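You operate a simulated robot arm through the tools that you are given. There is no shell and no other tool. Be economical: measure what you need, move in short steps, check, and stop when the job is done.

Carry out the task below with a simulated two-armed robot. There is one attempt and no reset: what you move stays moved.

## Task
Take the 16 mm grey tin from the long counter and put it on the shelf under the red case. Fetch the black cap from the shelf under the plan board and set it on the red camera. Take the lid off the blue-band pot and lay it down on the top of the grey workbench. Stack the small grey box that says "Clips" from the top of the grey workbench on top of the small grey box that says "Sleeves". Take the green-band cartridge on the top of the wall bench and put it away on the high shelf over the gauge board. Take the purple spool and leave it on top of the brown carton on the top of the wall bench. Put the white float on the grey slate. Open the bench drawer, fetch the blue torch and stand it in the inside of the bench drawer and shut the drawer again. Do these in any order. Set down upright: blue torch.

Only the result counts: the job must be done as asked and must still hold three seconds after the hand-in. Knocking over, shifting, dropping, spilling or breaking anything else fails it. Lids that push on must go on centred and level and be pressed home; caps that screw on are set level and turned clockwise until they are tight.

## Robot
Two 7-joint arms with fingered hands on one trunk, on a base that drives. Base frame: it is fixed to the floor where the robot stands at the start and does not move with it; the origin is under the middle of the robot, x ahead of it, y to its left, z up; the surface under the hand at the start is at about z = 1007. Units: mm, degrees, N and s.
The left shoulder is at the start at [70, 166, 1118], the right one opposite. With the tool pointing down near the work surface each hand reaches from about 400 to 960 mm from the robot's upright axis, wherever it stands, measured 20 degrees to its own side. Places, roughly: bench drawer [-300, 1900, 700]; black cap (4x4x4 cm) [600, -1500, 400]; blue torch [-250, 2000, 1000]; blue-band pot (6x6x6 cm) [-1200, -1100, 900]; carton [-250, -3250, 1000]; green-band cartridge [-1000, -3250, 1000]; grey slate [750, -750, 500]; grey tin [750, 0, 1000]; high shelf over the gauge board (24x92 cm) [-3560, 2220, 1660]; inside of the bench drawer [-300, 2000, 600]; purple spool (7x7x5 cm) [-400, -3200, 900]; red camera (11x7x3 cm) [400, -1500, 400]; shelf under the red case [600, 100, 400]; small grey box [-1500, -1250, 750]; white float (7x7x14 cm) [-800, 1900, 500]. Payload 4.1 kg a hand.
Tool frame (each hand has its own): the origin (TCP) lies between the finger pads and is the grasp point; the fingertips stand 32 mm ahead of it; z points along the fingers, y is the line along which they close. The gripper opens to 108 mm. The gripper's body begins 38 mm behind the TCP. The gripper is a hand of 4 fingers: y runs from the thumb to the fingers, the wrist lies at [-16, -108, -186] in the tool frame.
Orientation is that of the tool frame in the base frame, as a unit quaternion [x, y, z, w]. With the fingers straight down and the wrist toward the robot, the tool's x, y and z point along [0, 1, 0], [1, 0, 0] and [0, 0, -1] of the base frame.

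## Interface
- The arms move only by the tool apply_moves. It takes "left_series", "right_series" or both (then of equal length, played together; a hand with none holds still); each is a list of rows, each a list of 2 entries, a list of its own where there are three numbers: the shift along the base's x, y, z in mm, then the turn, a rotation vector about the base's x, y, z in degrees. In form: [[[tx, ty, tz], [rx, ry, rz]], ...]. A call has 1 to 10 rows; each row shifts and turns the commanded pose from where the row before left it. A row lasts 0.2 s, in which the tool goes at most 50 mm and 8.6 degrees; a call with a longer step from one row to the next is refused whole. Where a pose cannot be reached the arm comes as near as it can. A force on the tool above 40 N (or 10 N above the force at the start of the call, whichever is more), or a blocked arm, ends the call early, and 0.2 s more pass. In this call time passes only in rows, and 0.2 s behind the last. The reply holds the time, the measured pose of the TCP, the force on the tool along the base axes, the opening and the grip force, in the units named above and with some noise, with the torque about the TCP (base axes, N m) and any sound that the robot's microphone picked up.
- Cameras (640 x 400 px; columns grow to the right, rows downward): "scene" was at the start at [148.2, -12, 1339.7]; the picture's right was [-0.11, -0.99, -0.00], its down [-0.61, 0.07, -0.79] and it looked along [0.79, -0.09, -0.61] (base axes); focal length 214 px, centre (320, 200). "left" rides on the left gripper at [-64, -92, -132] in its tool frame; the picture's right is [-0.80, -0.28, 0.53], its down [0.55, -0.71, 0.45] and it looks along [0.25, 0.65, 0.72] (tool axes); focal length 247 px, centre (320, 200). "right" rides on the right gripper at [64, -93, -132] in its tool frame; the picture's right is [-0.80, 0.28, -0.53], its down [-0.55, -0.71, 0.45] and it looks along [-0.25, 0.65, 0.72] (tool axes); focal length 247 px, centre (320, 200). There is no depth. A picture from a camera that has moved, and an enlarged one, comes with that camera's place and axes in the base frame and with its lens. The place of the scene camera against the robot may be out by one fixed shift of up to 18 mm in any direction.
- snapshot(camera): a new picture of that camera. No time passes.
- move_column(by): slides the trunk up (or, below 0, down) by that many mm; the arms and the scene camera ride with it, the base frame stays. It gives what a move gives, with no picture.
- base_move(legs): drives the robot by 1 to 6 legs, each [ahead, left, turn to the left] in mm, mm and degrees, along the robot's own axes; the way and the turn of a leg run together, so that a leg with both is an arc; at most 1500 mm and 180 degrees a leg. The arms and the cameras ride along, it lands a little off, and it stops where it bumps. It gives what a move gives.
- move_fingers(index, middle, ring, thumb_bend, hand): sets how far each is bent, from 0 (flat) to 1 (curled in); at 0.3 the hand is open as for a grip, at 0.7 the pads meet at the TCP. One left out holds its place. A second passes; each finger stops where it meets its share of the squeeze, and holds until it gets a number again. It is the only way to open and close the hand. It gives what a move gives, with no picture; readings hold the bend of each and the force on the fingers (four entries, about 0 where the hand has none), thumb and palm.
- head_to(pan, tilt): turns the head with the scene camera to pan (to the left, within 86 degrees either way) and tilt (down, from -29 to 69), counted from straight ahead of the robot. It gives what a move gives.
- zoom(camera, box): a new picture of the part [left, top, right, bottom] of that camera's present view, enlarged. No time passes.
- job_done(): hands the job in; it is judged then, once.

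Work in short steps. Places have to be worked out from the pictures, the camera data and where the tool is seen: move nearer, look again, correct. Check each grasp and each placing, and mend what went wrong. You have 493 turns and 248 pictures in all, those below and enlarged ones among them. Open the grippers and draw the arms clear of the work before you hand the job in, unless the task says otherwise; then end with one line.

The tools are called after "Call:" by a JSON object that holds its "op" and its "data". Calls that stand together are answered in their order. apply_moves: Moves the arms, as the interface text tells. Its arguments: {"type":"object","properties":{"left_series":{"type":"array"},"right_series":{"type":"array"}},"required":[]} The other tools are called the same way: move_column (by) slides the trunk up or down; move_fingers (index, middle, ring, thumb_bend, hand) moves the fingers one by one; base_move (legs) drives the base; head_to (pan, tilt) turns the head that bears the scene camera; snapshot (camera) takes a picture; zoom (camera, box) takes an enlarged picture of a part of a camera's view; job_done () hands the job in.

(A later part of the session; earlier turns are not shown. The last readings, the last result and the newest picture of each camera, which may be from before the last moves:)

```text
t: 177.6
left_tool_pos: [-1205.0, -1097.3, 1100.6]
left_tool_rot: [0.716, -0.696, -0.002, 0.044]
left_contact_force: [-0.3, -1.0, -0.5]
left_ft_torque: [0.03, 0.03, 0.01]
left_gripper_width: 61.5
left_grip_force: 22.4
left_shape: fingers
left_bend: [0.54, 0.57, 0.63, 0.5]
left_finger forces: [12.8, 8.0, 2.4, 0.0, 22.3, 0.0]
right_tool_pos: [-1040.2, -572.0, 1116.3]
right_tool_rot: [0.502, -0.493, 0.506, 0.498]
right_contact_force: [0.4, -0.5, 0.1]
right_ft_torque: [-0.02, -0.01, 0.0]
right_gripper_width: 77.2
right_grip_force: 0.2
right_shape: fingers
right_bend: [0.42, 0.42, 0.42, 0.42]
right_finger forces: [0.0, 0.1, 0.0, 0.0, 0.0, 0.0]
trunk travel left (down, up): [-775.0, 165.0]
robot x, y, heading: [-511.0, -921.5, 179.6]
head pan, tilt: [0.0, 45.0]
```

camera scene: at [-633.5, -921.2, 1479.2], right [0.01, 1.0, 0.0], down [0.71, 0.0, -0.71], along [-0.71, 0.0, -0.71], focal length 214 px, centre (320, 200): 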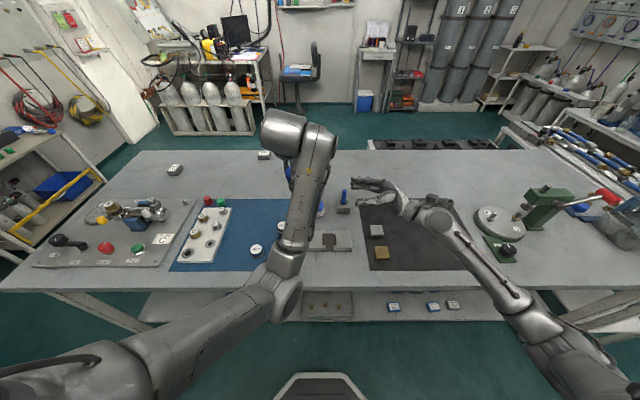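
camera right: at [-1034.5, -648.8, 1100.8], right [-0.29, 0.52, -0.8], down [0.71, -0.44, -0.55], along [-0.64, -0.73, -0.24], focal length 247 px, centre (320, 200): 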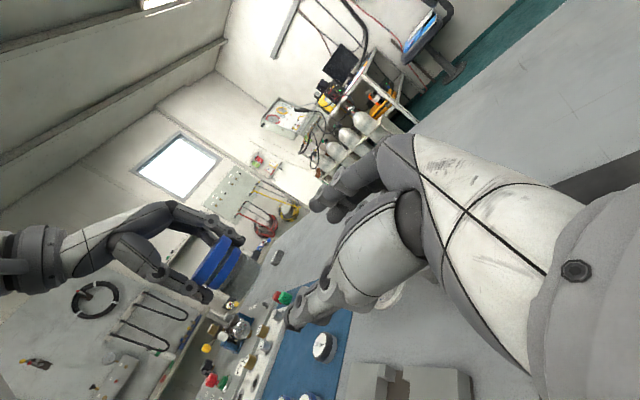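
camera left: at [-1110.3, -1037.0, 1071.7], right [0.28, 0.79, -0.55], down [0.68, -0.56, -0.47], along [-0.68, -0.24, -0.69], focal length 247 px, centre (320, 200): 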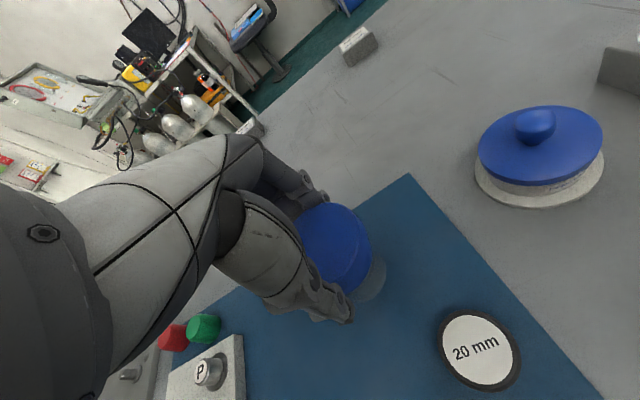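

Correct the small orientation error and lower the pot back to its place.

Call:
{"op": "apply_moves", "data": {"left_series": [[[-3, -3, 0], [3.1, -1.6, -2.6]], [[0, 0, -40], [0, 0, 0]], [[0, 0, -40], [0, 0, 0]], [[0, 0, -40], [0, 0, 0]], [[0, 0, -30], [0, 0, 0]], [[0, 0, -14], [0, 0, 0]]]}}

Call:
{"op": "snapshot", "data": {"camera": "left"}}

```text
t: 179.0
left_tool_pos: [-1209.1, -1098.1, 935.4]
left_tool_rot: [-0.701, 0.713, 0.012, -0.014]
left_contact_force: [-0.1, 0.4, -1.0]
left_ft_torque: [0.0, 0.03, 0.0]
left_gripper_width: 61.2
left_grip_force: 22.6
left_shape: fingers
left_bend: [0.54, 0.57, 0.63, 0.5]
left_finger forces: [12.7, 8.1, 2.5, 0.1, 22.2, 0.2]
right_tool_pos: [-1042.6, -571.9, 1116.5]
right_tool_rot: [0.502, -0.494, 0.505, 0.499]
right_contact_force: [-0.6, 0.0, -0.4]
right_ft_torque: [0.01, -0.01, -0.01]
right_gripper_width: 77.0
right_grip_force: 0.0
right_shape: fingers
right_bend: [0.42, 0.42, 0.42, 0.42]
right_finger forces: [0.1, 0.0, 0.1, 0.0, 0.0, 0.0]
trunk travel left (down, up): [-775.0, 165.0]
robot x, y, heading: [-515.8, -920.2, 179.6]
head pan, tilt: [0.0, 45.0]
```

```text
163 pictures are left
camera left: at [-1111.5, -1035.2, 1062.3], right [0.28, 0.79, -0.55], down [0.68, -0.56, -0.47], along [-0.68, -0.24, -0.69], focal length 247 px, centre (320, 200)
```

left: 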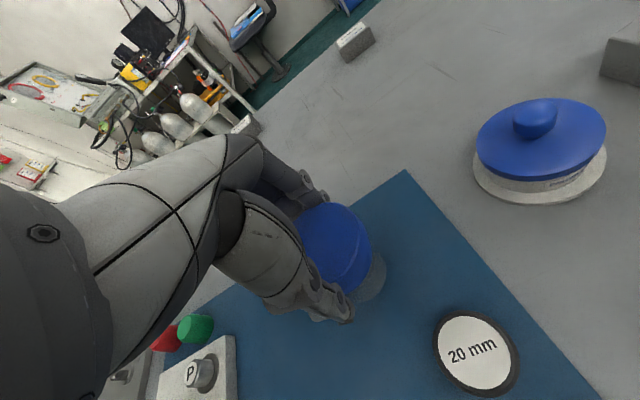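

Lower the last 11 mm with a −1.7 mm y correction.

Call:
{"op": "apply_moves", "data": {"left_series": [[[0.6, -1.7, -6], [0, 0, 0]], [[0, 0, -3], [0, 0, 0]], [[0, 0, -2.5], [0, 0, 0]]]}}

Call:
{"op": "move_fingers", "data": {"hand": "left", "index": 0.42, "middle": 0.42, "ring": 0.42, "thumb_bend": 0.36}}

Call:
{"op": "snapshot", "data": {"camera": "left"}}

```text
t: 179.8
left_tool_pos: [-1208.8, -1103.1, 924.8]
left_tool_rot: [-0.702, 0.712, 0.012, -0.015]
left_contact_force: [0.1, -0.1, 0.9]
left_ft_torque: [0.0, 0.09, 0.06]
left_gripper_width: 61.1
left_grip_force: 22.9
left_shape: fingers
left_bend: [0.54, 0.57, 0.63, 0.5]
left_finger forces: [12.7, 7.9, 2.4, 0.0, 22.2, 0.0]
right_tool_pos: [-1041.9, -572.3, 1116.2]
right_tool_rot: [0.502, -0.494, 0.506, 0.498]
right_contact_force: [-0.1, 0.3, -0.4]
right_ft_torque: [-0.02, 0.0, -0.02]
right_gripper_width: 77.5
right_grip_force: 0.0
right_shape: fingers
right_bend: [0.42, 0.42, 0.42, 0.42]
right_finger forces: [0.1, 0.1, 0.0, 0.0, 0.0, 0.0]
trunk travel left (down, up): [-775.0, 165.0]
robot x, y, heading: [-515.7, -917.6, 179.7]
head pan, tilt: [0.0, 45.0]
```

```text
t: 180.8
left_tool_pos: [-1208.8, -1101.7, 924.0]
left_tool_rot: [-0.702, 0.712, 0.011, -0.015]
left_contact_force: [0.4, -0.1, 0.1]
left_ft_torque: [-0.03, -0.01, 0.01]
left_gripper_width: 84.4
left_grip_force: 0.1
left_shape: fingers
left_bend: [0.42, 0.42, 0.42, 0.36]
left_finger forces: [0.0, 0.0, 0.0, 0.1, 0.0, 0.0]
right_tool_pos: [-1042.4, -571.1, 1116.3]
right_tool_rot: [0.501, -0.494, 0.506, 0.499]
right_contact_force: [-0.7, 0.0, -0.6]
right_ft_torque: [-0.02, -0.01, -0.03]
right_gripper_width: 77.2
right_grip_force: 0.0
right_shape: fingers
right_bend: [0.42, 0.42, 0.42, 0.42]
right_finger forces: [0.0, 0.1, 0.0, 0.0, 0.0, 0.0]
trunk travel left (down, up): [-775.0, 165.0]
robot x, y, heading: [-513.7, -919.7, 179.5]
head pan, tilt: [0.0, 45.0]
```

```text
162 pictures are left
camera left: at [-1111.0, -1038.2, 1051.1], right [0.28, 0.79, -0.55], down [0.68, -0.56, -0.47], along [-0.68, -0.24, -0.69], focal length 247 px, centre (320, 200)
```

left: 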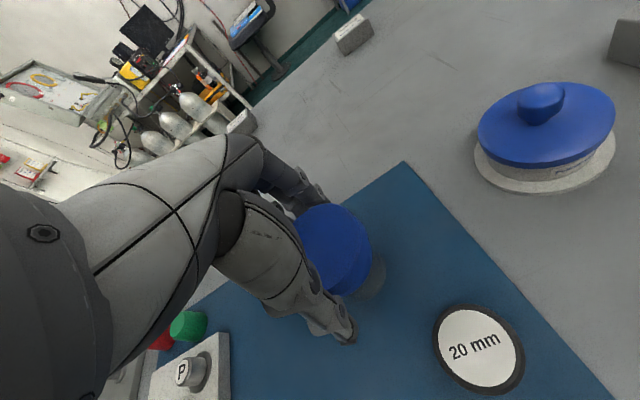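

Raise 21 mm so only the lid disc is between the tips, then close.

Call:
{"op": "apply_moves", "data": {"left_series": [[[0, 0, 11], [0, 0, 0]], [[0, 0, 10], [0, 0, 0]]]}}

Call:
{"op": "move_fingers", "data": {"hand": "left", "index": 0.65, "middle": 0.65, "ring": 0.65, "thumb_bend": 0.6}}

Call:
{"op": "zoom", "data": {"camera": "left", "box": [230, 170, 430, 350]}}

```text
t: 181.4
left_tool_pos: [-1207.0, -1104.8, 943.8]
left_tool_rot: [-0.702, 0.712, 0.011, -0.016]
left_contact_force: [-1.4, -0.1, 0.2]
left_ft_torque: [0.0, 0.02, -0.02]
left_gripper_width: 84.6
left_grip_force: 0.1
left_shape: fingers
left_bend: [0.42, 0.42, 0.42, 0.36]
left_finger forces: [0.0, 0.1, 0.0, 0.0, 0.1, 0.0]
right_tool_pos: [-1040.9, -572.5, 1116.1]
right_tool_rot: [0.502, -0.494, 0.505, 0.498]
right_contact_force: [-0.5, 0.3, 0.5]
right_ft_torque: [-0.03, 0.01, 0.0]
right_gripper_width: 77.3
right_grip_force: 0.1
right_shape: fingers
right_bend: [0.42, 0.42, 0.42, 0.42]
right_finger forces: [0.0, 0.0, 0.0, 0.1, 0.1, 0.0]
trunk travel left (down, up): [-775.0, 165.0]
robot x, y, heading: [-511.6, -918.6, 179.7]
head pan, tilt: [0.0, 45.0]
```

```text
t: 182.4
left_tool_pos: [-1208.0, -1103.9, 944.8]
left_tool_rot: [-0.701, 0.713, 0.011, -0.015]
left_contact_force: [-2.6, 0.1, 2.6]
left_ft_torque: [-0.03, 0.16, -0.02]
left_gripper_width: 61.7
left_grip_force: 14.6
left_shape: fingers
left_bend: [0.54, 0.57, 0.65, 0.45]
left_finger forces: [8.1, 7.4, 0.1, 0.0, 13.8, 0.1]
right_tool_pos: [-1041.5, -572.3, 1115.6]
right_tool_rot: [0.501, -0.494, 0.505, 0.499]
right_contact_force: [-0.4, 0.4, -0.2]
right_ft_torque: [-0.01, 0.06, -0.02]
right_gripper_width: 76.6
right_grip_force: 0.0
right_shape: fingers
right_bend: [0.42, 0.42, 0.42, 0.42]
right_finger forces: [0.0, 0.0, 0.0, 0.0, 0.0, 0.0]
trunk travel left (down, up): [-775.0, 165.0]
robot x, y, heading: [-512.6, -919.4, 179.7]
head pan, tilt: [0.0, 45.0]
```

```text
2.22 times, centred on (330, 260) of left
camera zoom: at [-1110.6, -1040.1, 1071.4], right [0.28, 0.79, -0.55], down [0.68, -0.56, -0.47], along [-0.68, -0.24, -0.69], focal length 549 px, centre (298, 67)
```

zoom: 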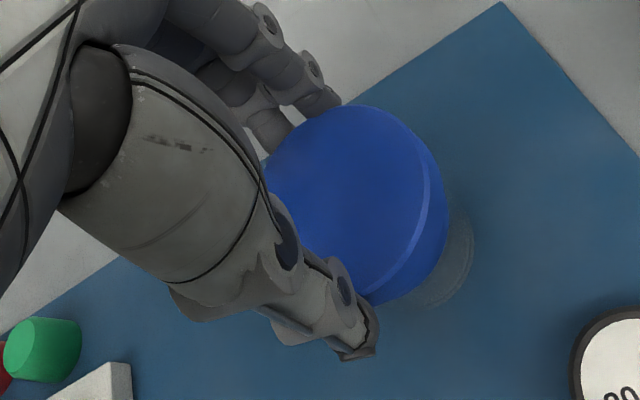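

Gripped the lid at 62 mm. Lift gently.

Call:
{"op": "apply_moves", "data": {"left_series": [[[0, 0, 4], [0, 0, 0]], [[0, 0, 8], [0, 0, 0]], [[0, 0, 15], [0, 0, 0]]]}}

Call:
{"op": "zoom", "data": {"camera": "left", "box": [230, 170, 430, 350]}}

```text
t: 183.2
left_tool_pos: [-1210.9, -1104.4, 970.3]
left_tool_rot: [-0.701, 0.713, 0.011, -0.015]
left_contact_force: [1.2, -0.3, -1.2]
left_ft_torque: [0.01, -0.02, 0.02]
left_gripper_width: 62.2
left_grip_force: 13.8
left_shape: fingers
left_bend: [0.54, 0.58, 0.65, 0.45]
left_finger forces: [7.6, 6.4, 0.0, 0.0, 14.4, 0.0]
right_tool_pos: [-1041.9, -572.4, 1116.8]
right_tool_rot: [0.501, -0.494, 0.506, 0.499]
right_contact_force: [-0.5, 0.5, 0.5]
right_ft_torque: [-0.02, -0.01, -0.01]
right_gripper_width: 77.1
right_grip_force: 0.0
right_shape: fingers
right_bend: [0.42, 0.42, 0.42, 0.42]
right_finger forces: [0.0, 0.1, 0.0, 0.0, 0.0, 0.0]
trunk travel left (down, up): [-775.0, 165.0]
robot x, y, heading: [-514.8, -917.8, 179.4]
head pan, tilt: [0.0, 45.0]
```

```text
2.22 times, centred on (330, 260) of left
camera zoom: at [-1111.9, -1039.6, 1099.0], right [0.28, 0.79, -0.55], down [0.68, -0.56, -0.47], along [-0.68, -0.24, -0.69], focal length 549 px, centre (298, 67)
```

zoom: 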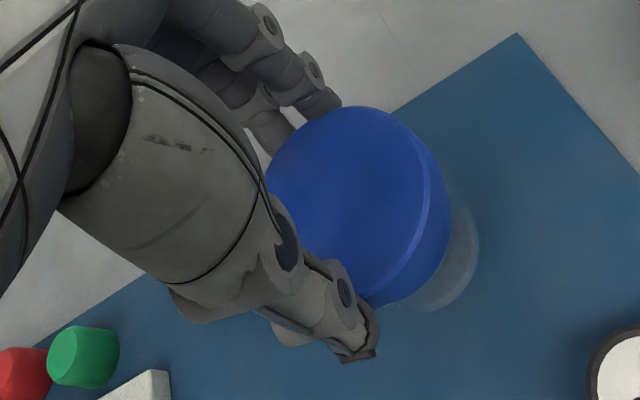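

The pot came along again. View from the right-hand camera where the fingertips are.

Call:
{"op": "snapshot", "data": {"camera": "right"}}

```text
159 pictures are left
camera right: at [-950.8, -439.0, 1178.7], right [-0.29, 0.52, -0.8], down [0.71, -0.44, -0.54], along [-0.64, -0.73, -0.24], focal length 247 px, centre (320, 200)
```

right: 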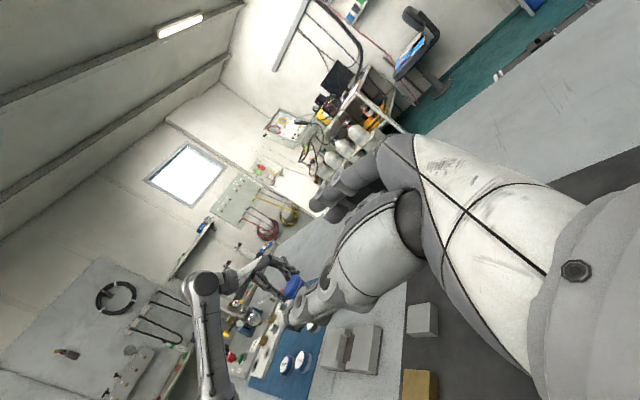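

Call:
{"op": "zoom", "data": {"camera": "right", "box": [250, 245, 320, 315]}}

```text
5.71 times, centred on (285, 280) of right
camera zoom: at [-950.8, -439.0, 1178.7], right [-0.29, 0.52, -0.8], down [0.71, -0.44, -0.54], along [-0.64, -0.73, -0.24], focal length 1411 px, centre (520, -257)
```

zoom: 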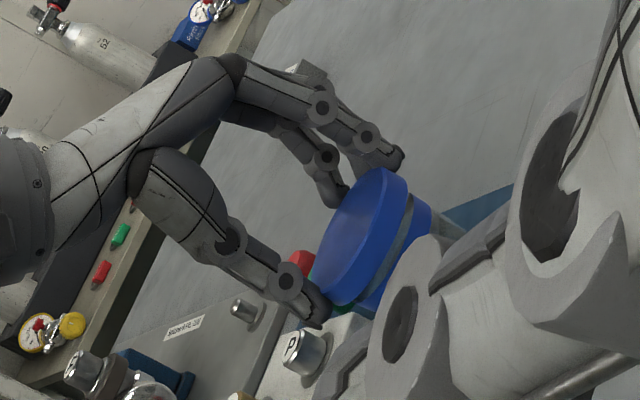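

Now only the lid disc is held at the tips, and the pot is firmly fitted to it. So the right hand will hold the pot body: lift the pot and bring the open right hand beside it.

Call:
{"op": "move_fingers", "data": {"hand": "right", "index": 0.3, "middle": 0.3, "ring": 0.3, "thumb_bend": 0.3}}

Call:
{"op": "apply_moves", "data": {"left_series": [[[0, 3, 13], [0, 0, 0]], [[0, 3, 13], [0, 0, 0]], [[0, 3, 13], [0, 0, 0]], [[0, 3, 13], [0, 0, 0]], [[0, 3, 13], [0, 0, 0]], [[0, 3, 13], [0, 0, 0]], [[0, 3, 13], [0, 0, 0]], [[0, 3, 13], [0, 0, 0]], [[0, 3, 11], [0, 0, 0]]], "right_series": [[[-18, -42, -10], [0, 0, 0]], [[-18, -42, -10], [0, 0, 0]], [[-18, -42, -10], [0, 0, 0]], [[-18, -42, -10], [0, 0, 0]], [[-18, -42, -10], [0, 0, 0]], [[-18, -42, -10], [0, 0, 0]], [[-18, -42, -10], [0, 0, 0]], [[-18, -42, -10], [0, 0, 0]], [[-18, -40, -12], [0, 0, 0]]]}}

Call:
{"op": "snapshot", "data": {"camera": "right"}}

Call:
{"op": "snapshot", "data": {"camera": "scene"}}

```text
t: 184.2
left_tool_pos: [-1208.9, -1103.4, 971.1]
left_tool_rot: [-0.701, 0.713, 0.011, -0.015]
left_contact_force: [-0.2, -0.3, -1.6]
left_ft_torque: [-0.02, 0.03, 0.03]
left_gripper_width: 61.9
left_grip_force: 14.5
left_shape: fingers
left_bend: [0.54, 0.58, 0.65, 0.45]
left_finger forces: [7.7, 6.4, 0.0, 0.0, 14.4, 0.0]
right_tool_pos: [-1041.5, -572.7, 1116.9]
right_tool_rot: [0.502, -0.494, 0.506, 0.498]
right_contact_force: [-0.4, -0.1, 0.4]
right_ft_torque: [0.0, -0.01, 0.04]
right_gripper_width: 108.1
right_grip_force: 0.0
right_shape: fingers
right_bend: [0.3, 0.3, 0.3, 0.3]
right_finger forces: [0.0, 0.1, 0.0, 0.1, 0.1, 0.0]
trunk travel left (down, up): [-775.0, 165.0]
robot x, y, heading: [-520.6, -920.5, 179.4]
head pan, tilt: [0.0, 45.0]
```

```text
t: 186.2
left_tool_pos: [-1210.3, -1076.9, 1084.5]
left_tool_rot: [-0.701, 0.712, 0.013, -0.014]
left_contact_force: [-0.2, 0.2, -1.6]
left_ft_torque: [0.01, 0.01, 0.01]
left_gripper_width: 62.1
left_grip_force: 14.3
left_shape: fingers
left_bend: [0.54, 0.58, 0.65, 0.45]
left_finger forces: [7.8, 6.4, 0.0, 0.1, 14.3, 0.1]
right_tool_pos: [-1202.4, -949.2, 1025.1]
right_tool_rot: [0.501, -0.495, 0.505, 0.499]
right_contact_force: [0.1, -0.3, 1.0]
right_ft_torque: [-0.02, -0.01, 0.0]
right_gripper_width: 108.7
right_grip_force: 0.0
right_shape: fingers
right_bend: [0.3, 0.3, 0.3, 0.3]
right_finger forces: [0.0, 0.0, 0.1, 0.0, 0.1, 0.0]
trunk travel left (down, up): [-775.0, 165.0]
robot x, y, heading: [-517.4, -919.9, 179.5]
head pan, tilt: [0.0, 45.0]
```

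```text
157 pictures are left
camera right: at [-1110.4, -816.5, 1087.0], right [-0.29, 0.52, -0.8], down [0.71, -0.44, -0.55], along [-0.64, -0.73, -0.24], focal length 247 px, centre (320, 200)
```

right: 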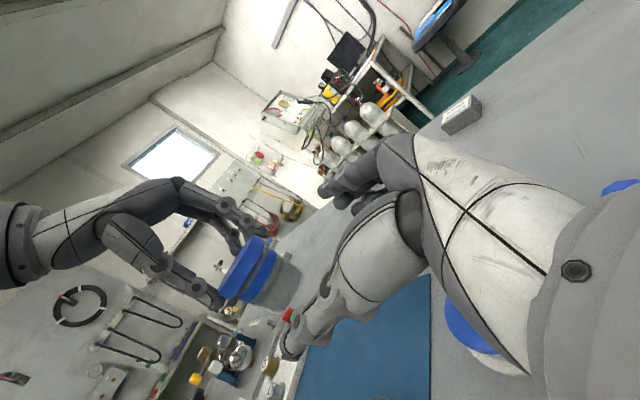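

```text
156 pictures are left
camera scene: at [-635.0, -923.1, 1479.1], right [0.01, 1.0, 0.0], down [0.71, 0.0, -0.71], along [-0.71, 0.01, -0.71], focal length 214 px, centre (320, 200)
```

scene: 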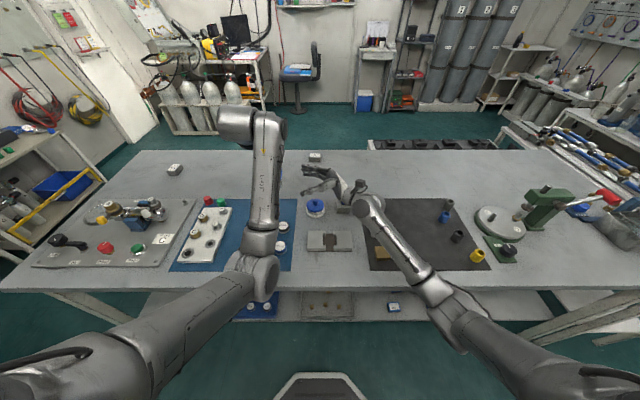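

Body centre is about (-1210,-1077,1015). Advance the right hand around it.

Call:
{"op": "apply_moves", "data": {"right_series": [[[-7, -35, -7], [0, 0, 0]], [[0, -35, 0], [0, 0, 0]], [[0, -25, 0], [0, 0, 0]]]}}

Call:
{"op": "snapshot", "data": {"camera": "right"}}

```text
t: 187.0
left_tool_pos: [-1209.4, -1075.8, 1085.4]
left_tool_rot: [-0.702, 0.712, 0.011, -0.014]
left_contact_force: [1.2, 0.6, -0.8]
left_ft_torque: [0.01, 0.03, 0.01]
left_gripper_width: 62.0
left_grip_force: 13.7
left_shape: fingers
left_bend: [0.54, 0.58, 0.65, 0.45]
left_finger forces: [7.7, 6.5, 0.0, 0.0, 14.3, 0.0]
right_tool_pos: [-1209.9, -1043.8, 1018.4]
right_tool_rot: [0.501, -0.494, 0.506, 0.499]
right_contact_force: [-0.2, 0.3, -0.3]
right_ft_torque: [0.02, -0.02, 0.01]
right_gripper_width: 108.1
right_grip_force: 0.1
right_shape: fingers
right_bend: [0.3, 0.3, 0.3, 0.3]
right_finger forces: [0.0, 0.0, 0.1, 0.0, 0.0, 0.0]
trunk travel left (down, up): [-775.0, 165.0]
robot x, y, heading: [-513.6, -921.2, 179.2]
head pan, tilt: [0.0, 45.0]
```

```text
155 pictures are left
camera right: at [-1118.4, -910.5, 1080.8], right [-0.29, 0.52, -0.8], down [0.71, -0.44, -0.55], along [-0.64, -0.73, -0.24], focal length 247 px, centre (320, 200)
```

right: 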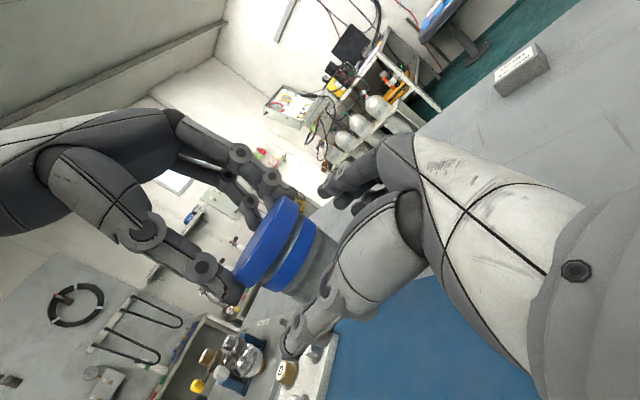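

Advance 27 mm more and close the right hand.

Call:
{"op": "apply_moves", "data": {"right_series": [[[0, -14, -1], [0, 0, 0]], [[0, -13, 0], [0, 0, 0]]]}}

Call:
{"op": "zoom", "data": {"camera": "right", "box": [200, 150, 400, 350]}}

```text
t: 187.6
left_tool_pos: [-1208.3, -1076.8, 1085.1]
left_tool_rot: [-0.701, 0.713, 0.011, -0.015]
left_contact_force: [-0.4, 0.7, -2.5]
left_ft_torque: [0.0, 0.02, -0.02]
left_gripper_width: 61.7
left_grip_force: 13.7
left_shape: fingers
left_bend: [0.54, 0.58, 0.65, 0.45]
left_finger forces: [7.8, 6.4, 0.0, 0.0, 14.3, 0.0]
right_tool_pos: [-1209.6, -1069.3, 1016.9]
right_tool_rot: [0.501, -0.495, 0.505, 0.498]
right_contact_force: [1.1, -0.6, 0.7]
right_ft_torque: [0.0, -0.04, -0.01]
right_gripper_width: 108.3
right_grip_force: 0.1
right_shape: fingers
right_bend: [0.3, 0.3, 0.3, 0.3]
right_finger forces: [0.0, 0.0, 0.0, 0.1, 0.0, 0.0]
trunk travel left (down, up): [-775.0, 165.0]
robot x, y, heading: [-516.2, -918.0, 179.6]
head pan, tilt: [0.0, 45.0]
```

```text
2.00 times, centred on (300, 250) of right
camera zoom: at [-1118.2, -936.8, 1079.4], right [-0.29, 0.52, -0.8], down [0.71, -0.44, -0.55], along [-0.64, -0.73, -0.24], focal length 494 px, centre (360, 100)
```

zoom: 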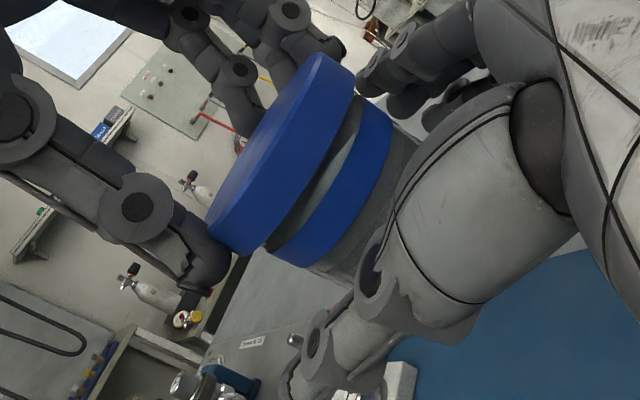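

Looks well placed. Close the right hand on the body.

Call:
{"op": "move_fingers", "data": {"hand": "right", "index": 0.7, "middle": 0.7, "ring": 0.7, "thumb_bend": 0.65}}

Call:
{"op": "snapshot", "data": {"camera": "right"}}

```text
t: 188.6
left_tool_pos: [-1209.9, -1075.3, 1085.4]
left_tool_rot: [-0.702, 0.712, 0.012, -0.015]
left_contact_force: [-4.1, 1.0, 8.1]
left_ft_torque: [0.05, 0.31, 0.02]
left_gripper_width: 62.0
left_grip_force: 16.0
left_shape: fingers
left_bend: [0.53, 0.57, 0.65, 0.46]
left_finger forces: [9.9, 8.2, 0.0, 0.0, 13.4, 0.0]
right_tool_pos: [-1208.9, -1069.4, 1015.7]
right_tool_rot: [0.501, -0.495, 0.506, 0.498]
right_contact_force: [3.7, -1.6, -7.5]
right_ft_torque: [0.1, -0.01, 0.02]
right_gripper_width: 44.1
right_grip_force: 18.8
right_shape: fingers
right_bend: [0.63, 0.66, 0.69, 0.54]
right_finger forces: [11.6, 3.8, 1.1, 0.0, 20.4, 0.1]
trunk travel left (down, up): [-775.0, 165.0]
robot x, y, heading: [-514.0, -916.1, 179.8]
head pan, tilt: [0.0, 45.0]
heard: snap
```

```text
153 pictures are left
camera right: at [-1118.2, -936.5, 1079.1], right [-0.29, 0.52, -0.8], down [0.71, -0.44, -0.54], along [-0.64, -0.73, -0.25], focal length 247 px, centre (320, 200)
```

right: 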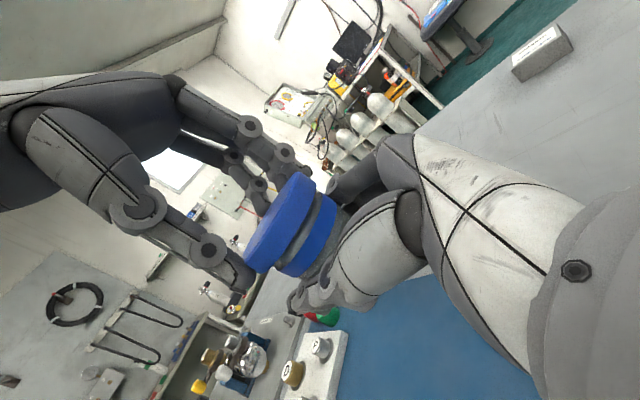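

A snap was heard — probably the lid popped loose. Lift the lid slowly with the left hand.

Call:
{"op": "apply_moves", "data": {"left_series": [[[0, 0, 4], [0, 0, 0]], [[0, 0, 8], [0, 0, 0]], [[0, 0, 12], [0, 0, 0]]]}}

Call:
{"op": "snapshot", "data": {"camera": "right"}}

```text
t: 189.4
left_tool_pos: [-1210.0, -1076.1, 1109.1]
left_tool_rot: [-0.701, 0.713, 0.01, -0.014]
left_contact_force: [-0.4, 1.2, 0.3]
left_ft_torque: [0.01, -0.01, -0.01]
left_gripper_width: 62.1
left_grip_force: 14.6
left_shape: fingers
left_bend: [0.54, 0.58, 0.65, 0.46]
left_finger forces: [8.0, 6.7, 0.1, 0.0, 14.6, 0.0]
right_tool_pos: [-1209.7, -1068.6, 1017.5]
right_tool_rot: [0.501, -0.494, 0.506, 0.499]
right_contact_force: [0.5, 1.1, -1.4]
right_ft_torque: [0.0, 0.03, 0.01]
right_gripper_width: 44.3
right_grip_force: 17.6
right_shape: fingers
right_bend: [0.63, 0.66, 0.7, 0.54]
right_finger forces: [12.8, 4.0, 0.4, 0.1, 17.6, 0.0]
trunk travel left (down, up): [-775.0, 165.0]
robot x, y, heading: [-514.9, -917.9, 179.6]
head pan, tilt: [0.0, 45.0]
```

```text
152 pictures are left
camera right: at [-1118.3, -936.2, 1079.8], right [-0.29, 0.52, -0.8], down [0.71, -0.44, -0.54], along [-0.64, -0.73, -0.24], focal length 247 px, centre (320, 200)
```

right: 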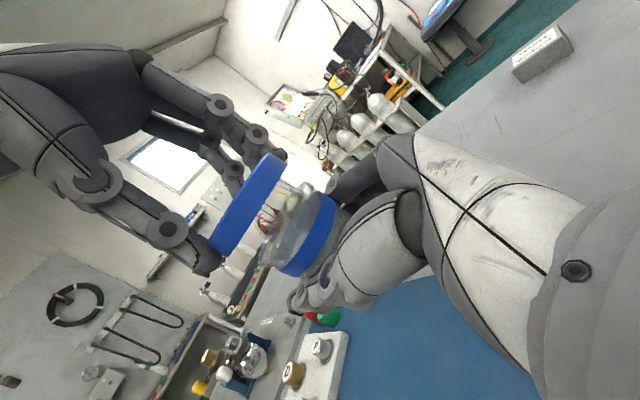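

The lid is off; the right hand holds the pot. Move the lid with the left hand to the free grey area at about (-1370,-1185).

Call:
{"op": "apply_moves", "data": {"left_series": [[[0, 0, 40], [0, 0, 0]], [[-32, -22, 0], [0, 0, 0]], [[-32, -22, 0], [0, 0, 0]], [[-32, -22, 0], [0, 0, 0]], [[-32, -22, 0], [0, 0, 0]], [[-32, -22, 0], [0, 0, 0]], [[0, 0, -40], [0, 0, 0]], [[0, 0, -40], [0, 0, 0]]]}}

Call:
{"op": "snapshot", "data": {"camera": "left"}}

```text
t: 191.2
left_tool_pos: [-1371.2, -1188.0, 1068.8]
left_tool_rot: [-0.701, 0.713, 0.012, -0.014]
left_contact_force: [0.1, 0.5, -0.1]
left_ft_torque: [0.01, -0.01, 0.01]
left_gripper_width: 62.0
left_grip_force: 14.9
left_shape: fingers
left_bend: [0.54, 0.58, 0.65, 0.46]
left_finger forces: [8.1, 6.5, 0.1, 0.1, 14.3, 0.0]
right_tool_pos: [-1210.4, -1069.1, 1016.7]
right_tool_rot: [0.501, -0.495, 0.506, 0.498]
right_contact_force: [-0.5, -0.6, 0.0]
right_ft_torque: [0.01, 0.02, 0.03]
right_gripper_width: 44.3
right_grip_force: 17.4
right_shape: fingers
right_bend: [0.63, 0.66, 0.7, 0.54]
right_finger forces: [12.7, 4.0, 0.4, 0.0, 17.6, 0.1]
trunk travel left (down, up): [-775.0, 165.0]
robot x, y, heading: [-515.6, -919.6, 179.7]
head pan, tilt: [0.0, 45.0]
```

```text
151 pictures are left
camera left: at [-1272.9, -1124.6, 1196.3], right [0.28, 0.79, -0.55], down [0.68, -0.56, -0.47], along [-0.68, -0.24, -0.69], focal length 247 px, centre (320, 200)
```

left: 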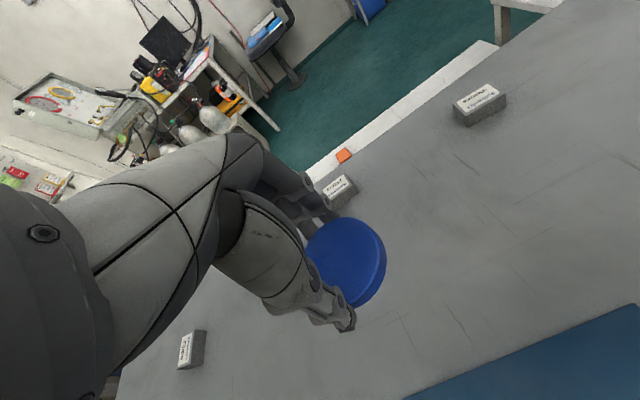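

Clear area. Lower the lid to the bench top.

Call:
{"op": "apply_moves", "data": {"left_series": [[[0, 0, -45], [0, 0, 0]], [[0, 0, -45], [0, 0, 0]], [[0, 0, -40], [0, 0, 0]], [[0, 0, -15], [0, 0, 0]], [[0, 0, -6], [0, 0, 0]], [[0, 0, -6], [0, 0, 0]], [[0, 0, -6], [0, 0, 0]], [[0, 0, -6], [0, 0, 0]]]}}

Call:
{"op": "snapshot", "data": {"camera": "left"}}

```text
t: 193.0
left_tool_pos: [-1370.3, -1185.6, 901.0]
left_tool_rot: [-0.702, 0.712, 0.011, -0.014]
left_contact_force: [0.4, -0.4, 0.2]
left_ft_torque: [0.01, -0.01, -0.03]
left_gripper_width: 61.7
left_grip_force: 14.2
left_shape: fingers
left_bend: [0.54, 0.58, 0.65, 0.46]
left_finger forces: [8.1, 6.6, 0.0, 0.0, 14.2, 0.0]
right_tool_pos: [-1208.4, -1070.2, 1017.7]
right_tool_rot: [0.501, -0.495, 0.506, 0.498]
right_contact_force: [0.4, -0.3, -0.8]
right_ft_torque: [0.01, -0.02, 0.0]
right_gripper_width: 44.2
right_grip_force: 17.4
right_shape: fingers
right_bend: [0.63, 0.66, 0.7, 0.54]
right_finger forces: [12.8, 4.0, 0.4, 0.0, 17.6, 0.0]
trunk travel left (down, up): [-775.0, 165.0]
robot x, y, heading: [-512.2, -919.1, 179.5]
head pan, tilt: [0.0, 45.0]
```

```text
150 pictures are left
camera left: at [-1273.1, -1121.6, 1027.9], right [0.28, 0.79, -0.55], down [0.68, -0.56, -0.47], along [-0.68, -0.24, -0.69], focal length 247 px, centre (320, 200)
```

left: 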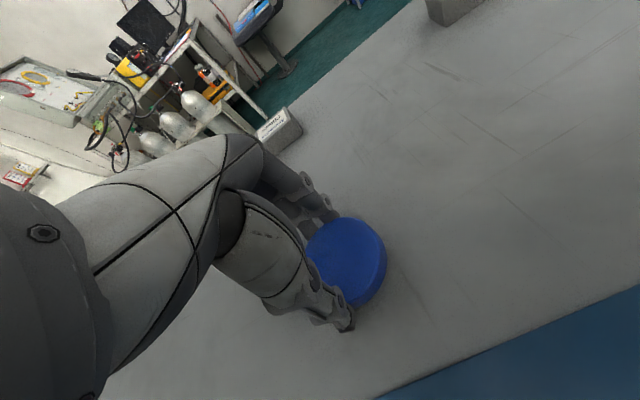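

Not yet touching; continue slowly.

Call:
{"op": "apply_moves", "data": {"left_series": [[[0, 0, -4], [0, 0, 0]], [[0, 0, -4], [0, 0, 0]], [[0, 0, -4], [0, 0, 0]], [[0, 0, -3], [0, 0, 0]], [[0, 0, -3], [0, 0, 0]]]}}

```text
t: 194.2
left_tool_pos: [-1368.5, -1184.2, 887.9]
left_tool_rot: [-0.701, 0.713, 0.013, -0.018]
left_contact_force: [-5.2, -2.0, 16.6]
left_ft_torque: [-0.2, 0.32, -0.03]
left_gripper_width: 61.8
left_grip_force: 19.7
left_shape: fingers
left_bend: [0.54, 0.57, 0.65, 0.46]
left_finger forces: [9.2, 16.7, 0.1, 0.0, 14.0, 0.0]
right_tool_pos: [-1207.6, -1068.4, 1018.2]
right_tool_rot: [0.501, -0.495, 0.506, 0.498]
right_contact_force: [0.5, 0.5, -1.0]
right_ft_torque: [0.01, -0.01, 0.01]
right_gripper_width: 44.2
right_grip_force: 17.6
right_shape: fingers
right_bend: [0.63, 0.66, 0.7, 0.54]
right_finger forces: [12.9, 3.9, 0.5, 0.0, 17.5, 0.0]
trunk travel left (down, up): [-775.0, 165.0]
robot x, y, heading: [-513.6, -920.1, 179.7]
head pan, tilt: [0.0, 45.0]
```

In contact. Back off 2 mm and open.

Call:
{"op": "apply_moves", "data": {"left_series": [[[0, 0, 2], [0, 0, 0]]]}}

Call:
{"op": "move_fingers", "data": {"hand": "left", "index": 0.35, "middle": 0.35, "ring": 0.35, "thumb_bend": 0.3}}

Call:
{"op": "apply_moves", "data": {"left_series": [[[0, 0, 30], [0, 0, 0]], [[0, 0, 45], [0, 0, 0]], [[0, -10, 45], [0, 0, 0]], [[0, -30, 40], [0, 0, 0]], [[0, -30, 20], [0, 0, 0]]]}}

Call:
{"op": "snapshot", "data": {"camera": "left"}}

```text
t: 194.6
left_tool_pos: [-1368.2, -1184.4, 885.8]
left_tool_rot: [-0.701, 0.713, 0.013, -0.016]
left_contact_force: [-6.8, -1.5, 17.6]
left_ft_torque: [-0.18, 0.45, -0.05]
left_gripper_width: 61.8
left_grip_force: 20.8
left_shape: fingers
left_bend: [0.54, 0.57, 0.65, 0.46]
left_finger forces: [9.8, 17.9, 0.0, 0.1, 13.3, 0.1]
right_tool_pos: [-1208.1, -1069.0, 1018.3]
right_tool_rot: [0.502, -0.495, 0.505, 0.499]
right_contact_force: [-0.6, 0.6, -1.3]
right_ft_torque: [-0.03, -0.01, 0.01]
right_gripper_width: 44.3
right_grip_force: 17.2
right_shape: fingers
right_bend: [0.63, 0.66, 0.7, 0.54]
right_finger forces: [12.7, 4.0, 0.4, 0.1, 17.6, 0.0]
trunk travel left (down, up): [-775.0, 165.0]
robot x, y, heading: [-516.9, -916.3, 179.6]
head pan, tilt: [0.0, 45.0]
```

```text
t: 195.6
left_tool_pos: [-1368.8, -1185.6, 883.6]
left_tool_rot: [-0.701, 0.713, 0.01, -0.014]
left_contact_force: [0.2, -0.3, 0.9]
left_ft_torque: [-0.02, 0.04, -0.02]
left_gripper_width: 102.3
left_grip_force: 0.9
left_shape: fingers
left_bend: [0.35, 0.35, 0.35, 0.3]
left_finger forces: [0.0, 0.7, 0.0, 0.1, 0.1, 0.0]
right_tool_pos: [-1208.9, -1069.4, 1016.8]
right_tool_rot: [0.501, -0.495, 0.506, 0.498]
right_contact_force: [0.9, -0.5, -2.9]
right_ft_torque: [-0.02, -0.03, -0.01]
right_gripper_width: 44.1
right_grip_force: 17.7
right_shape: fingers
right_bend: [0.63, 0.66, 0.7, 0.54]
right_finger forces: [12.9, 3.9, 0.4, 0.0, 17.7, 0.1]
trunk travel left (down, up): [-775.0, 165.0]
robot x, y, heading: [-510.6, -918.3, 179.2]
head pan, tilt: [0.0, 45.0]
```

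```text
t: 196.8
left_tool_pos: [-1368.5, -1259.4, 1063.1]
left_tool_rot: [-0.701, 0.713, 0.012, -0.014]
left_contact_force: [0.0, 0.6, -0.4]
left_ft_torque: [0.01, 0.02, 0.02]
left_gripper_width: 102.1
left_grip_force: 0.0
left_shape: fingers
left_bend: [0.35, 0.35, 0.35, 0.3]
left_finger forces: [0.1, 0.1, 0.0, 0.0, 0.1, 0.1]
right_tool_pos: [-1208.0, -1069.7, 1018.4]
right_tool_rot: [0.501, -0.495, 0.505, 0.499]
right_contact_force: [0.1, -1.1, -1.1]
right_ft_torque: [0.01, -0.03, 0.0]
right_gripper_width: 44.4
right_grip_force: 17.4
right_shape: fingers
right_bend: [0.63, 0.66, 0.7, 0.54]
right_finger forces: [12.7, 4.0, 0.3, 0.1, 17.6, 0.0]
trunk travel left (down, up): [-775.0, 165.0]
robot x, y, heading: [-514.6, -917.7, 179.5]
head pan, tilt: [0.0, 45.0]
```

```text
149 pictures are left
camera left: at [-1270.5, -1195.4, 1191.2], right [0.28, 0.79, -0.55], down [0.68, -0.56, -0.47], along [-0.68, -0.24, -0.69], focal length 247 px, centre (320, 200)
```

left: 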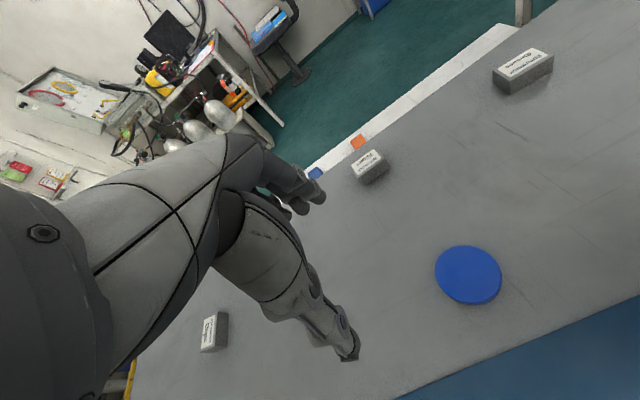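

Lid lies flat on the bench. The right hand cannot set the pot down horizontally (no clearance), so I hand it to the left: re-grip the glass neck from above and put it back in place.

Call:
{"op": "apply_moves", "data": {"left_series": [[[0, 0, 45], [0, 0, 0]], [[0, 0, 45], [0, 0, 0]], [[32, 37, 0], [0, 0, 0]], [[32, 37, 0], [0, 0, 0]], [[32, 37, 0], [0, 0, 0]], [[32, 37, 0], [0, 0, 0]], [[30, 36, 0], [0, 0, 0]]]}}

Call:
{"op": "snapshot", "data": {"camera": "left"}}

Call:
{"op": "snapshot", "data": {"camera": "right"}}

```text
t: 198.4
left_tool_pos: [-1209.9, -1068.8, 1157.8]
left_tool_rot: [-0.701, 0.712, 0.012, -0.015]
left_contact_force: [0.1, 0.2, 0.8]
left_ft_torque: [-0.03, 0.04, 0.05]
left_gripper_width: 102.3
left_grip_force: 0.1
left_shape: fingers
left_bend: [0.35, 0.35, 0.35, 0.3]
left_finger forces: [0.0, 0.0, 0.0, 0.0, 0.1, 0.1]
right_tool_pos: [-1208.7, -1068.3, 1016.5]
right_tool_rot: [0.502, -0.494, 0.506, 0.498]
right_contact_force: [0.6, -0.4, -0.7]
right_ft_torque: [0.02, 0.03, -0.01]
right_gripper_width: 44.4
right_grip_force: 16.8
right_shape: fingers
right_bend: [0.63, 0.66, 0.7, 0.54]
right_finger forces: [12.8, 4.1, 0.4, 0.0, 17.5, 0.0]
trunk travel left (down, up): [-775.0, 165.0]
robot x, y, heading: [-510.3, -917.6, 179.7]
head pan, tilt: [0.0, 45.0]
```

```text
148 pictures are left
camera left: at [-1112.1, -1004.9, 1285.0], right [0.28, 0.79, -0.55], down [0.68, -0.56, -0.47], along [-0.68, -0.24, -0.69], focal length 247 px, centre (320, 200)
```

left: 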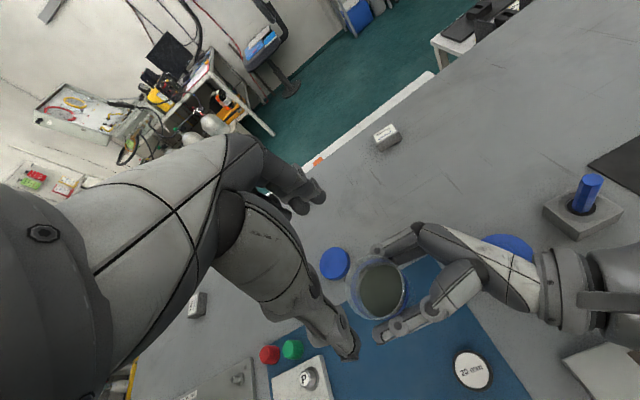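

```text
147 pictures are left
camera right: at [-1117.5, -935.2, 1080.1], right [-0.29, 0.52, -0.8], down [0.71, -0.44, -0.54], along [-0.64, -0.73, -0.24], focal length 247 px, centre (320, 200)
```

right: 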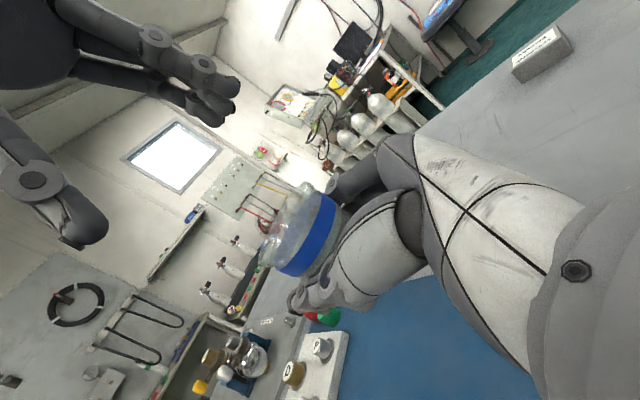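

The open pot has contents; I must keep it level. Its rim centre is about (-1197,-1064, z≈1054). Centre the left hand and lower to grip the neck.

Call:
{"op": "apply_moves", "data": {"left_series": [[[12, 5, -20], [0, 0, 0]], [[0, 0, -25], [0, 0, 0]], [[0, 0, -20], [0, 0, 0]]]}}

Call:
{"op": "snapshot", "data": {"camera": "left"}}

Call:
{"op": "snapshot", "data": {"camera": "right"}}

```text
t: 199.2
left_tool_pos: [-1198.4, -1066.5, 1091.2]
left_tool_rot: [-0.702, 0.712, 0.012, -0.015]
left_contact_force: [-0.7, -0.2, -0.3]
left_ft_torque: [0.03, -0.02, -0.02]
left_gripper_width: 102.2
left_grip_force: 0.0
left_shape: fingers
left_bend: [0.35, 0.35, 0.35, 0.3]
left_finger forces: [0.1, 0.1, 0.0, 0.0, 0.0, 0.0]
right_tool_pos: [-1209.4, -1068.8, 1017.7]
right_tool_rot: [0.501, -0.494, 0.507, 0.498]
right_contact_force: [-0.3, 0.0, -1.0]
right_ft_torque: [0.0, 0.0, 0.0]
right_gripper_width: 44.1
right_grip_force: 16.9
right_shape: fingers
right_bend: [0.63, 0.66, 0.7, 0.54]
right_finger forces: [12.6, 4.0, 0.4, 0.0, 17.7, 0.1]
trunk travel left (down, up): [-775.0, 165.0]
robot x, y, heading: [-512.8, -922.4, 179.6]
head pan, tilt: [0.0, 45.0]
```

```text
146 pictures are left
camera left: at [-1101.9, -1002.8, 1219.0], right [0.28, 0.79, -0.55], down [0.68, -0.56, -0.47], along [-0.68, -0.24, -0.69], focal length 247 px, centre (320, 200)
```

left: 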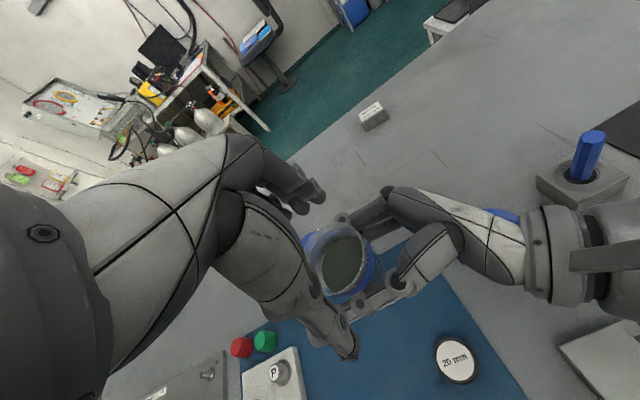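

```text
145 pictures are left
camera right: at [-1118.4, -936.7, 1079.5], right [-0.29, 0.52, -0.8], down [0.71, -0.44, -0.54], along [-0.64, -0.73, -0.24], focal length 247 px, centre (320, 200)
```

right: 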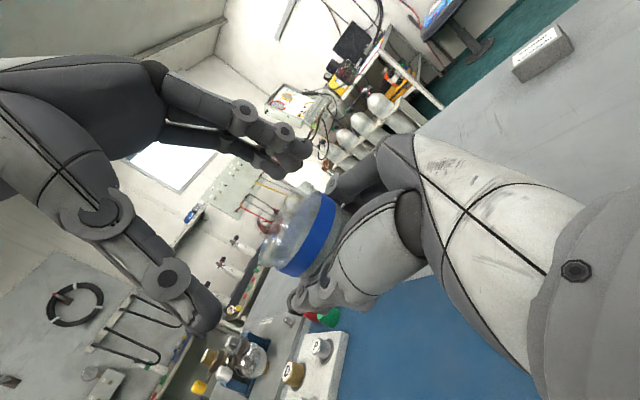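

Aligned. Lower 15 mm and close the left hand on the neck.

Call:
{"op": "apply_moves", "data": {"left_series": [[[2, 2, -15], [0, 0, 0]]]}}

Call:
{"op": "move_fingers", "data": {"hand": "left", "index": 0.68, "middle": 0.68, "ring": 0.68, "thumb_bend": 0.62}}

Call:
{"op": "snapshot", "data": {"camera": "right"}}

```text
t: 199.6
left_tool_pos: [-1197.0, -1065.4, 1075.1]
left_tool_rot: [-0.701, 0.713, 0.012, -0.015]
left_contact_force: [0.4, 0.0, -0.5]
left_ft_torque: [0.01, 0.02, -0.02]
left_gripper_width: 102.2
left_grip_force: 0.1
left_shape: fingers
left_bend: [0.35, 0.35, 0.35, 0.3]
left_finger forces: [0.0, 0.1, 0.0, 0.0, 0.1, 0.1]
right_tool_pos: [-1209.7, -1069.8, 1016.8]
right_tool_rot: [0.501, -0.495, 0.507, 0.498]
right_contact_force: [-0.4, 0.5, -0.5]
right_ft_torque: [-0.01, 0.02, 0.0]
right_gripper_width: 44.0
right_grip_force: 17.2
right_shape: fingers
right_bend: [0.63, 0.66, 0.7, 0.54]
right_finger forces: [12.7, 3.9, 0.4, 0.0, 17.6, 0.0]
trunk travel left (down, up): [-775.0, 165.0]
robot x, y, heading: [-513.0, -922.4, 179.6]
head pan, tilt: [0.0, 45.0]
```

```text
t: 200.6
left_tool_pos: [-1197.1, -1064.3, 1075.3]
left_tool_rot: [-0.701, 0.713, 0.013, -0.016]
left_contact_force: [-19.7, 0.0, 5.3]
left_ft_torque: [0.0, 0.81, -0.15]
left_gripper_width: 50.4
left_grip_force: 19.5
left_shape: fingers
left_bend: [0.55, 0.54, 0.59, 0.51]
left_finger forces: [9.8, 11.6, 7.0, 0.0, 10.9, 0.0]
right_tool_pos: [-1209.0, -1068.7, 1016.3]
right_tool_rot: [0.502, -0.495, 0.506, 0.498]
right_contact_force: [19.0, 0.1, -7.1]
right_ft_torque: [-0.05, 0.35, 0.03]
right_gripper_width: 44.2
right_grip_force: 17.0
right_shape: fingers
right_bend: [0.66, 0.68, 0.7, 0.52]
right_finger forces: [5.3, 1.9, 0.0, 0.0, 27.1, 0.0]
trunk travel left (down, up): [-775.0, 165.0]
robot x, y, heading: [-514.7, -920.2, 179.6]
head pan, tilt: [0.0, 45.0]
```

```text
144 pictures are left
camera right: at [-1118.0, -936.8, 1079.2], right [-0.29, 0.52, -0.8], down [0.71, -0.44, -0.54], along [-0.64, -0.73, -0.24], focal length 247 px, centre (320, 200)
```

right: 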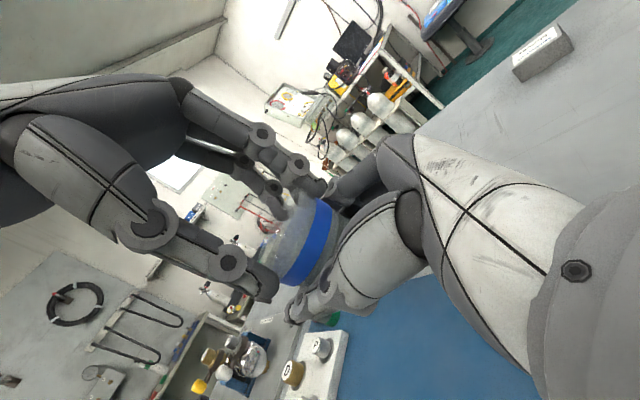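

There's a 20 N lateral mismatch; relieve it by shifting the left hand 4 mm forward.

Call:
{"op": "apply_moves", "data": {"left_series": [[[-3, 0, 0], [0, 0, 0]], [[-2, 0, 0], [0, 0, 0]]]}}

```text
t: 201.2
left_tool_pos: [-1202.2, -1063.9, 1074.2]
left_tool_rot: [-0.702, 0.712, 0.012, -0.016]
left_contact_force: [-9.8, 3.8, 10.6]
left_ft_torque: [0.1, 0.36, -0.04]
left_gripper_width: 50.6
left_grip_force: 19.0
left_shape: fingers
left_bend: [0.57, 0.56, 0.61, 0.51]
left_finger forces: [8.4, 9.4, 5.6, 0.0, 14.5, 0.0]
right_tool_pos: [-1209.7, -1069.1, 1016.8]
right_tool_rot: [0.502, -0.495, 0.506, 0.498]
right_contact_force: [9.9, -3.6, -12.4]
right_ft_torque: [0.04, 0.23, -0.11]
right_gripper_width: 44.1
right_grip_force: 16.4
right_shape: fingers
right_bend: [0.65, 0.68, 0.7, 0.52]
right_finger forces: [8.2, 3.0, 0.5, 0.0, 21.1, 0.0]
trunk travel left (down, up): [-775.0, 165.0]
robot x, y, heading: [-516.5, -922.3, 179.7]
head pan, tilt: [0.0, 45.0]
```

Better. Now release the right hand.

Call:
{"op": "apply_moves", "data": {"left_series": [[[-3, 0, 1], [0, 0, 0]]]}}

Call:
{"op": "move_fingers", "data": {"hand": "right", "index": 0.3, "middle": 0.3, "ring": 0.3, "thumb_bend": 0.3}}

Call:
{"op": "snapshot", "data": {"camera": "right"}}

```text
t: 201.6
left_tool_pos: [-1204.3, -1064.4, 1074.8]
left_tool_rot: [-0.702, 0.712, 0.011, -0.015]
left_contact_force: [-4.6, 4.5, 9.5]
left_ft_torque: [0.11, 0.16, 0.08]
left_gripper_width: 50.8
left_grip_force: 18.3
left_shape: fingers
left_bend: [0.58, 0.57, 0.62, 0.5]
left_finger forces: [7.4, 8.4, 5.1, 0.0, 16.2, 0.1]
right_tool_pos: [-1210.2, -1068.3, 1015.9]
right_tool_rot: [0.501, -0.495, 0.505, 0.499]
right_contact_force: [4.5, -3.5, -11.4]
right_ft_torque: [0.1, 0.21, -0.11]
right_gripper_width: 43.5
right_grip_force: 16.2
right_shape: fingers
right_bend: [0.65, 0.67, 0.69, 0.52]
right_finger forces: [9.6, 3.2, 0.6, 0.1, 19.1, 0.0]
trunk travel left (down, up): [-775.0, 165.0]
robot x, y, heading: [-512.6, -920.4, 179.5]
head pan, tilt: [0.0, 45.0]
```

```text
t: 202.6
left_tool_pos: [-1205.6, -1065.0, 1074.4]
left_tool_rot: [-0.701, 0.713, 0.011, -0.015]
left_contact_force: [0.6, -0.3, 0.5]
left_ft_torque: [0.02, 0.01, 0.03]
left_gripper_width: 51.1
left_grip_force: 16.8
left_shape: fingers
left_bend: [0.6, 0.58, 0.63, 0.49]
left_finger forces: [5.6, 7.1, 4.5, 0.1, 16.4, 0.0]
right_tool_pos: [-1208.8, -1069.3, 1017.1]
right_tool_rot: [0.501, -0.495, 0.506, 0.498]
right_contact_force: [-0.3, 0.2, 0.5]
right_ft_torque: [0.01, 0.0, -0.04]
right_gripper_width: 108.2
right_grip_force: 0.0
right_shape: fingers
right_bend: [0.3, 0.3, 0.3, 0.3]
right_finger forces: [0.0, 0.1, 0.0, 0.0, 0.0, 0.0]
trunk travel left (down, up): [-775.0, 165.0]
robot x, y, heading: [-513.0, -919.9, 179.4]
head pan, tilt: [0.0, 45.0]
```

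```text
143 pictures are left
camera right: at [-1118.2, -936.4, 1079.6], right [-0.29, 0.52, -0.8], down [0.71, -0.44, -0.54], along [-0.64, -0.73, -0.24], focal length 247 px, centre (320, 200)
```

right: 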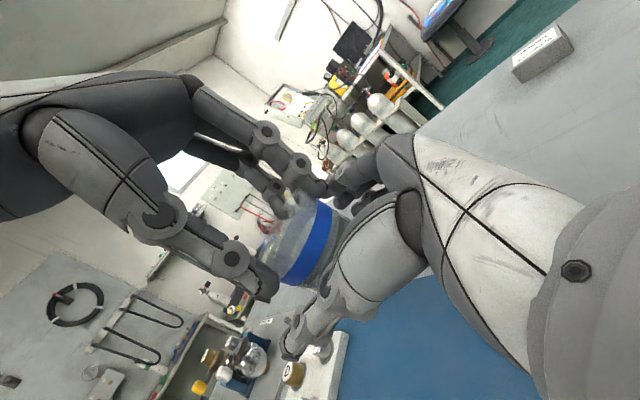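

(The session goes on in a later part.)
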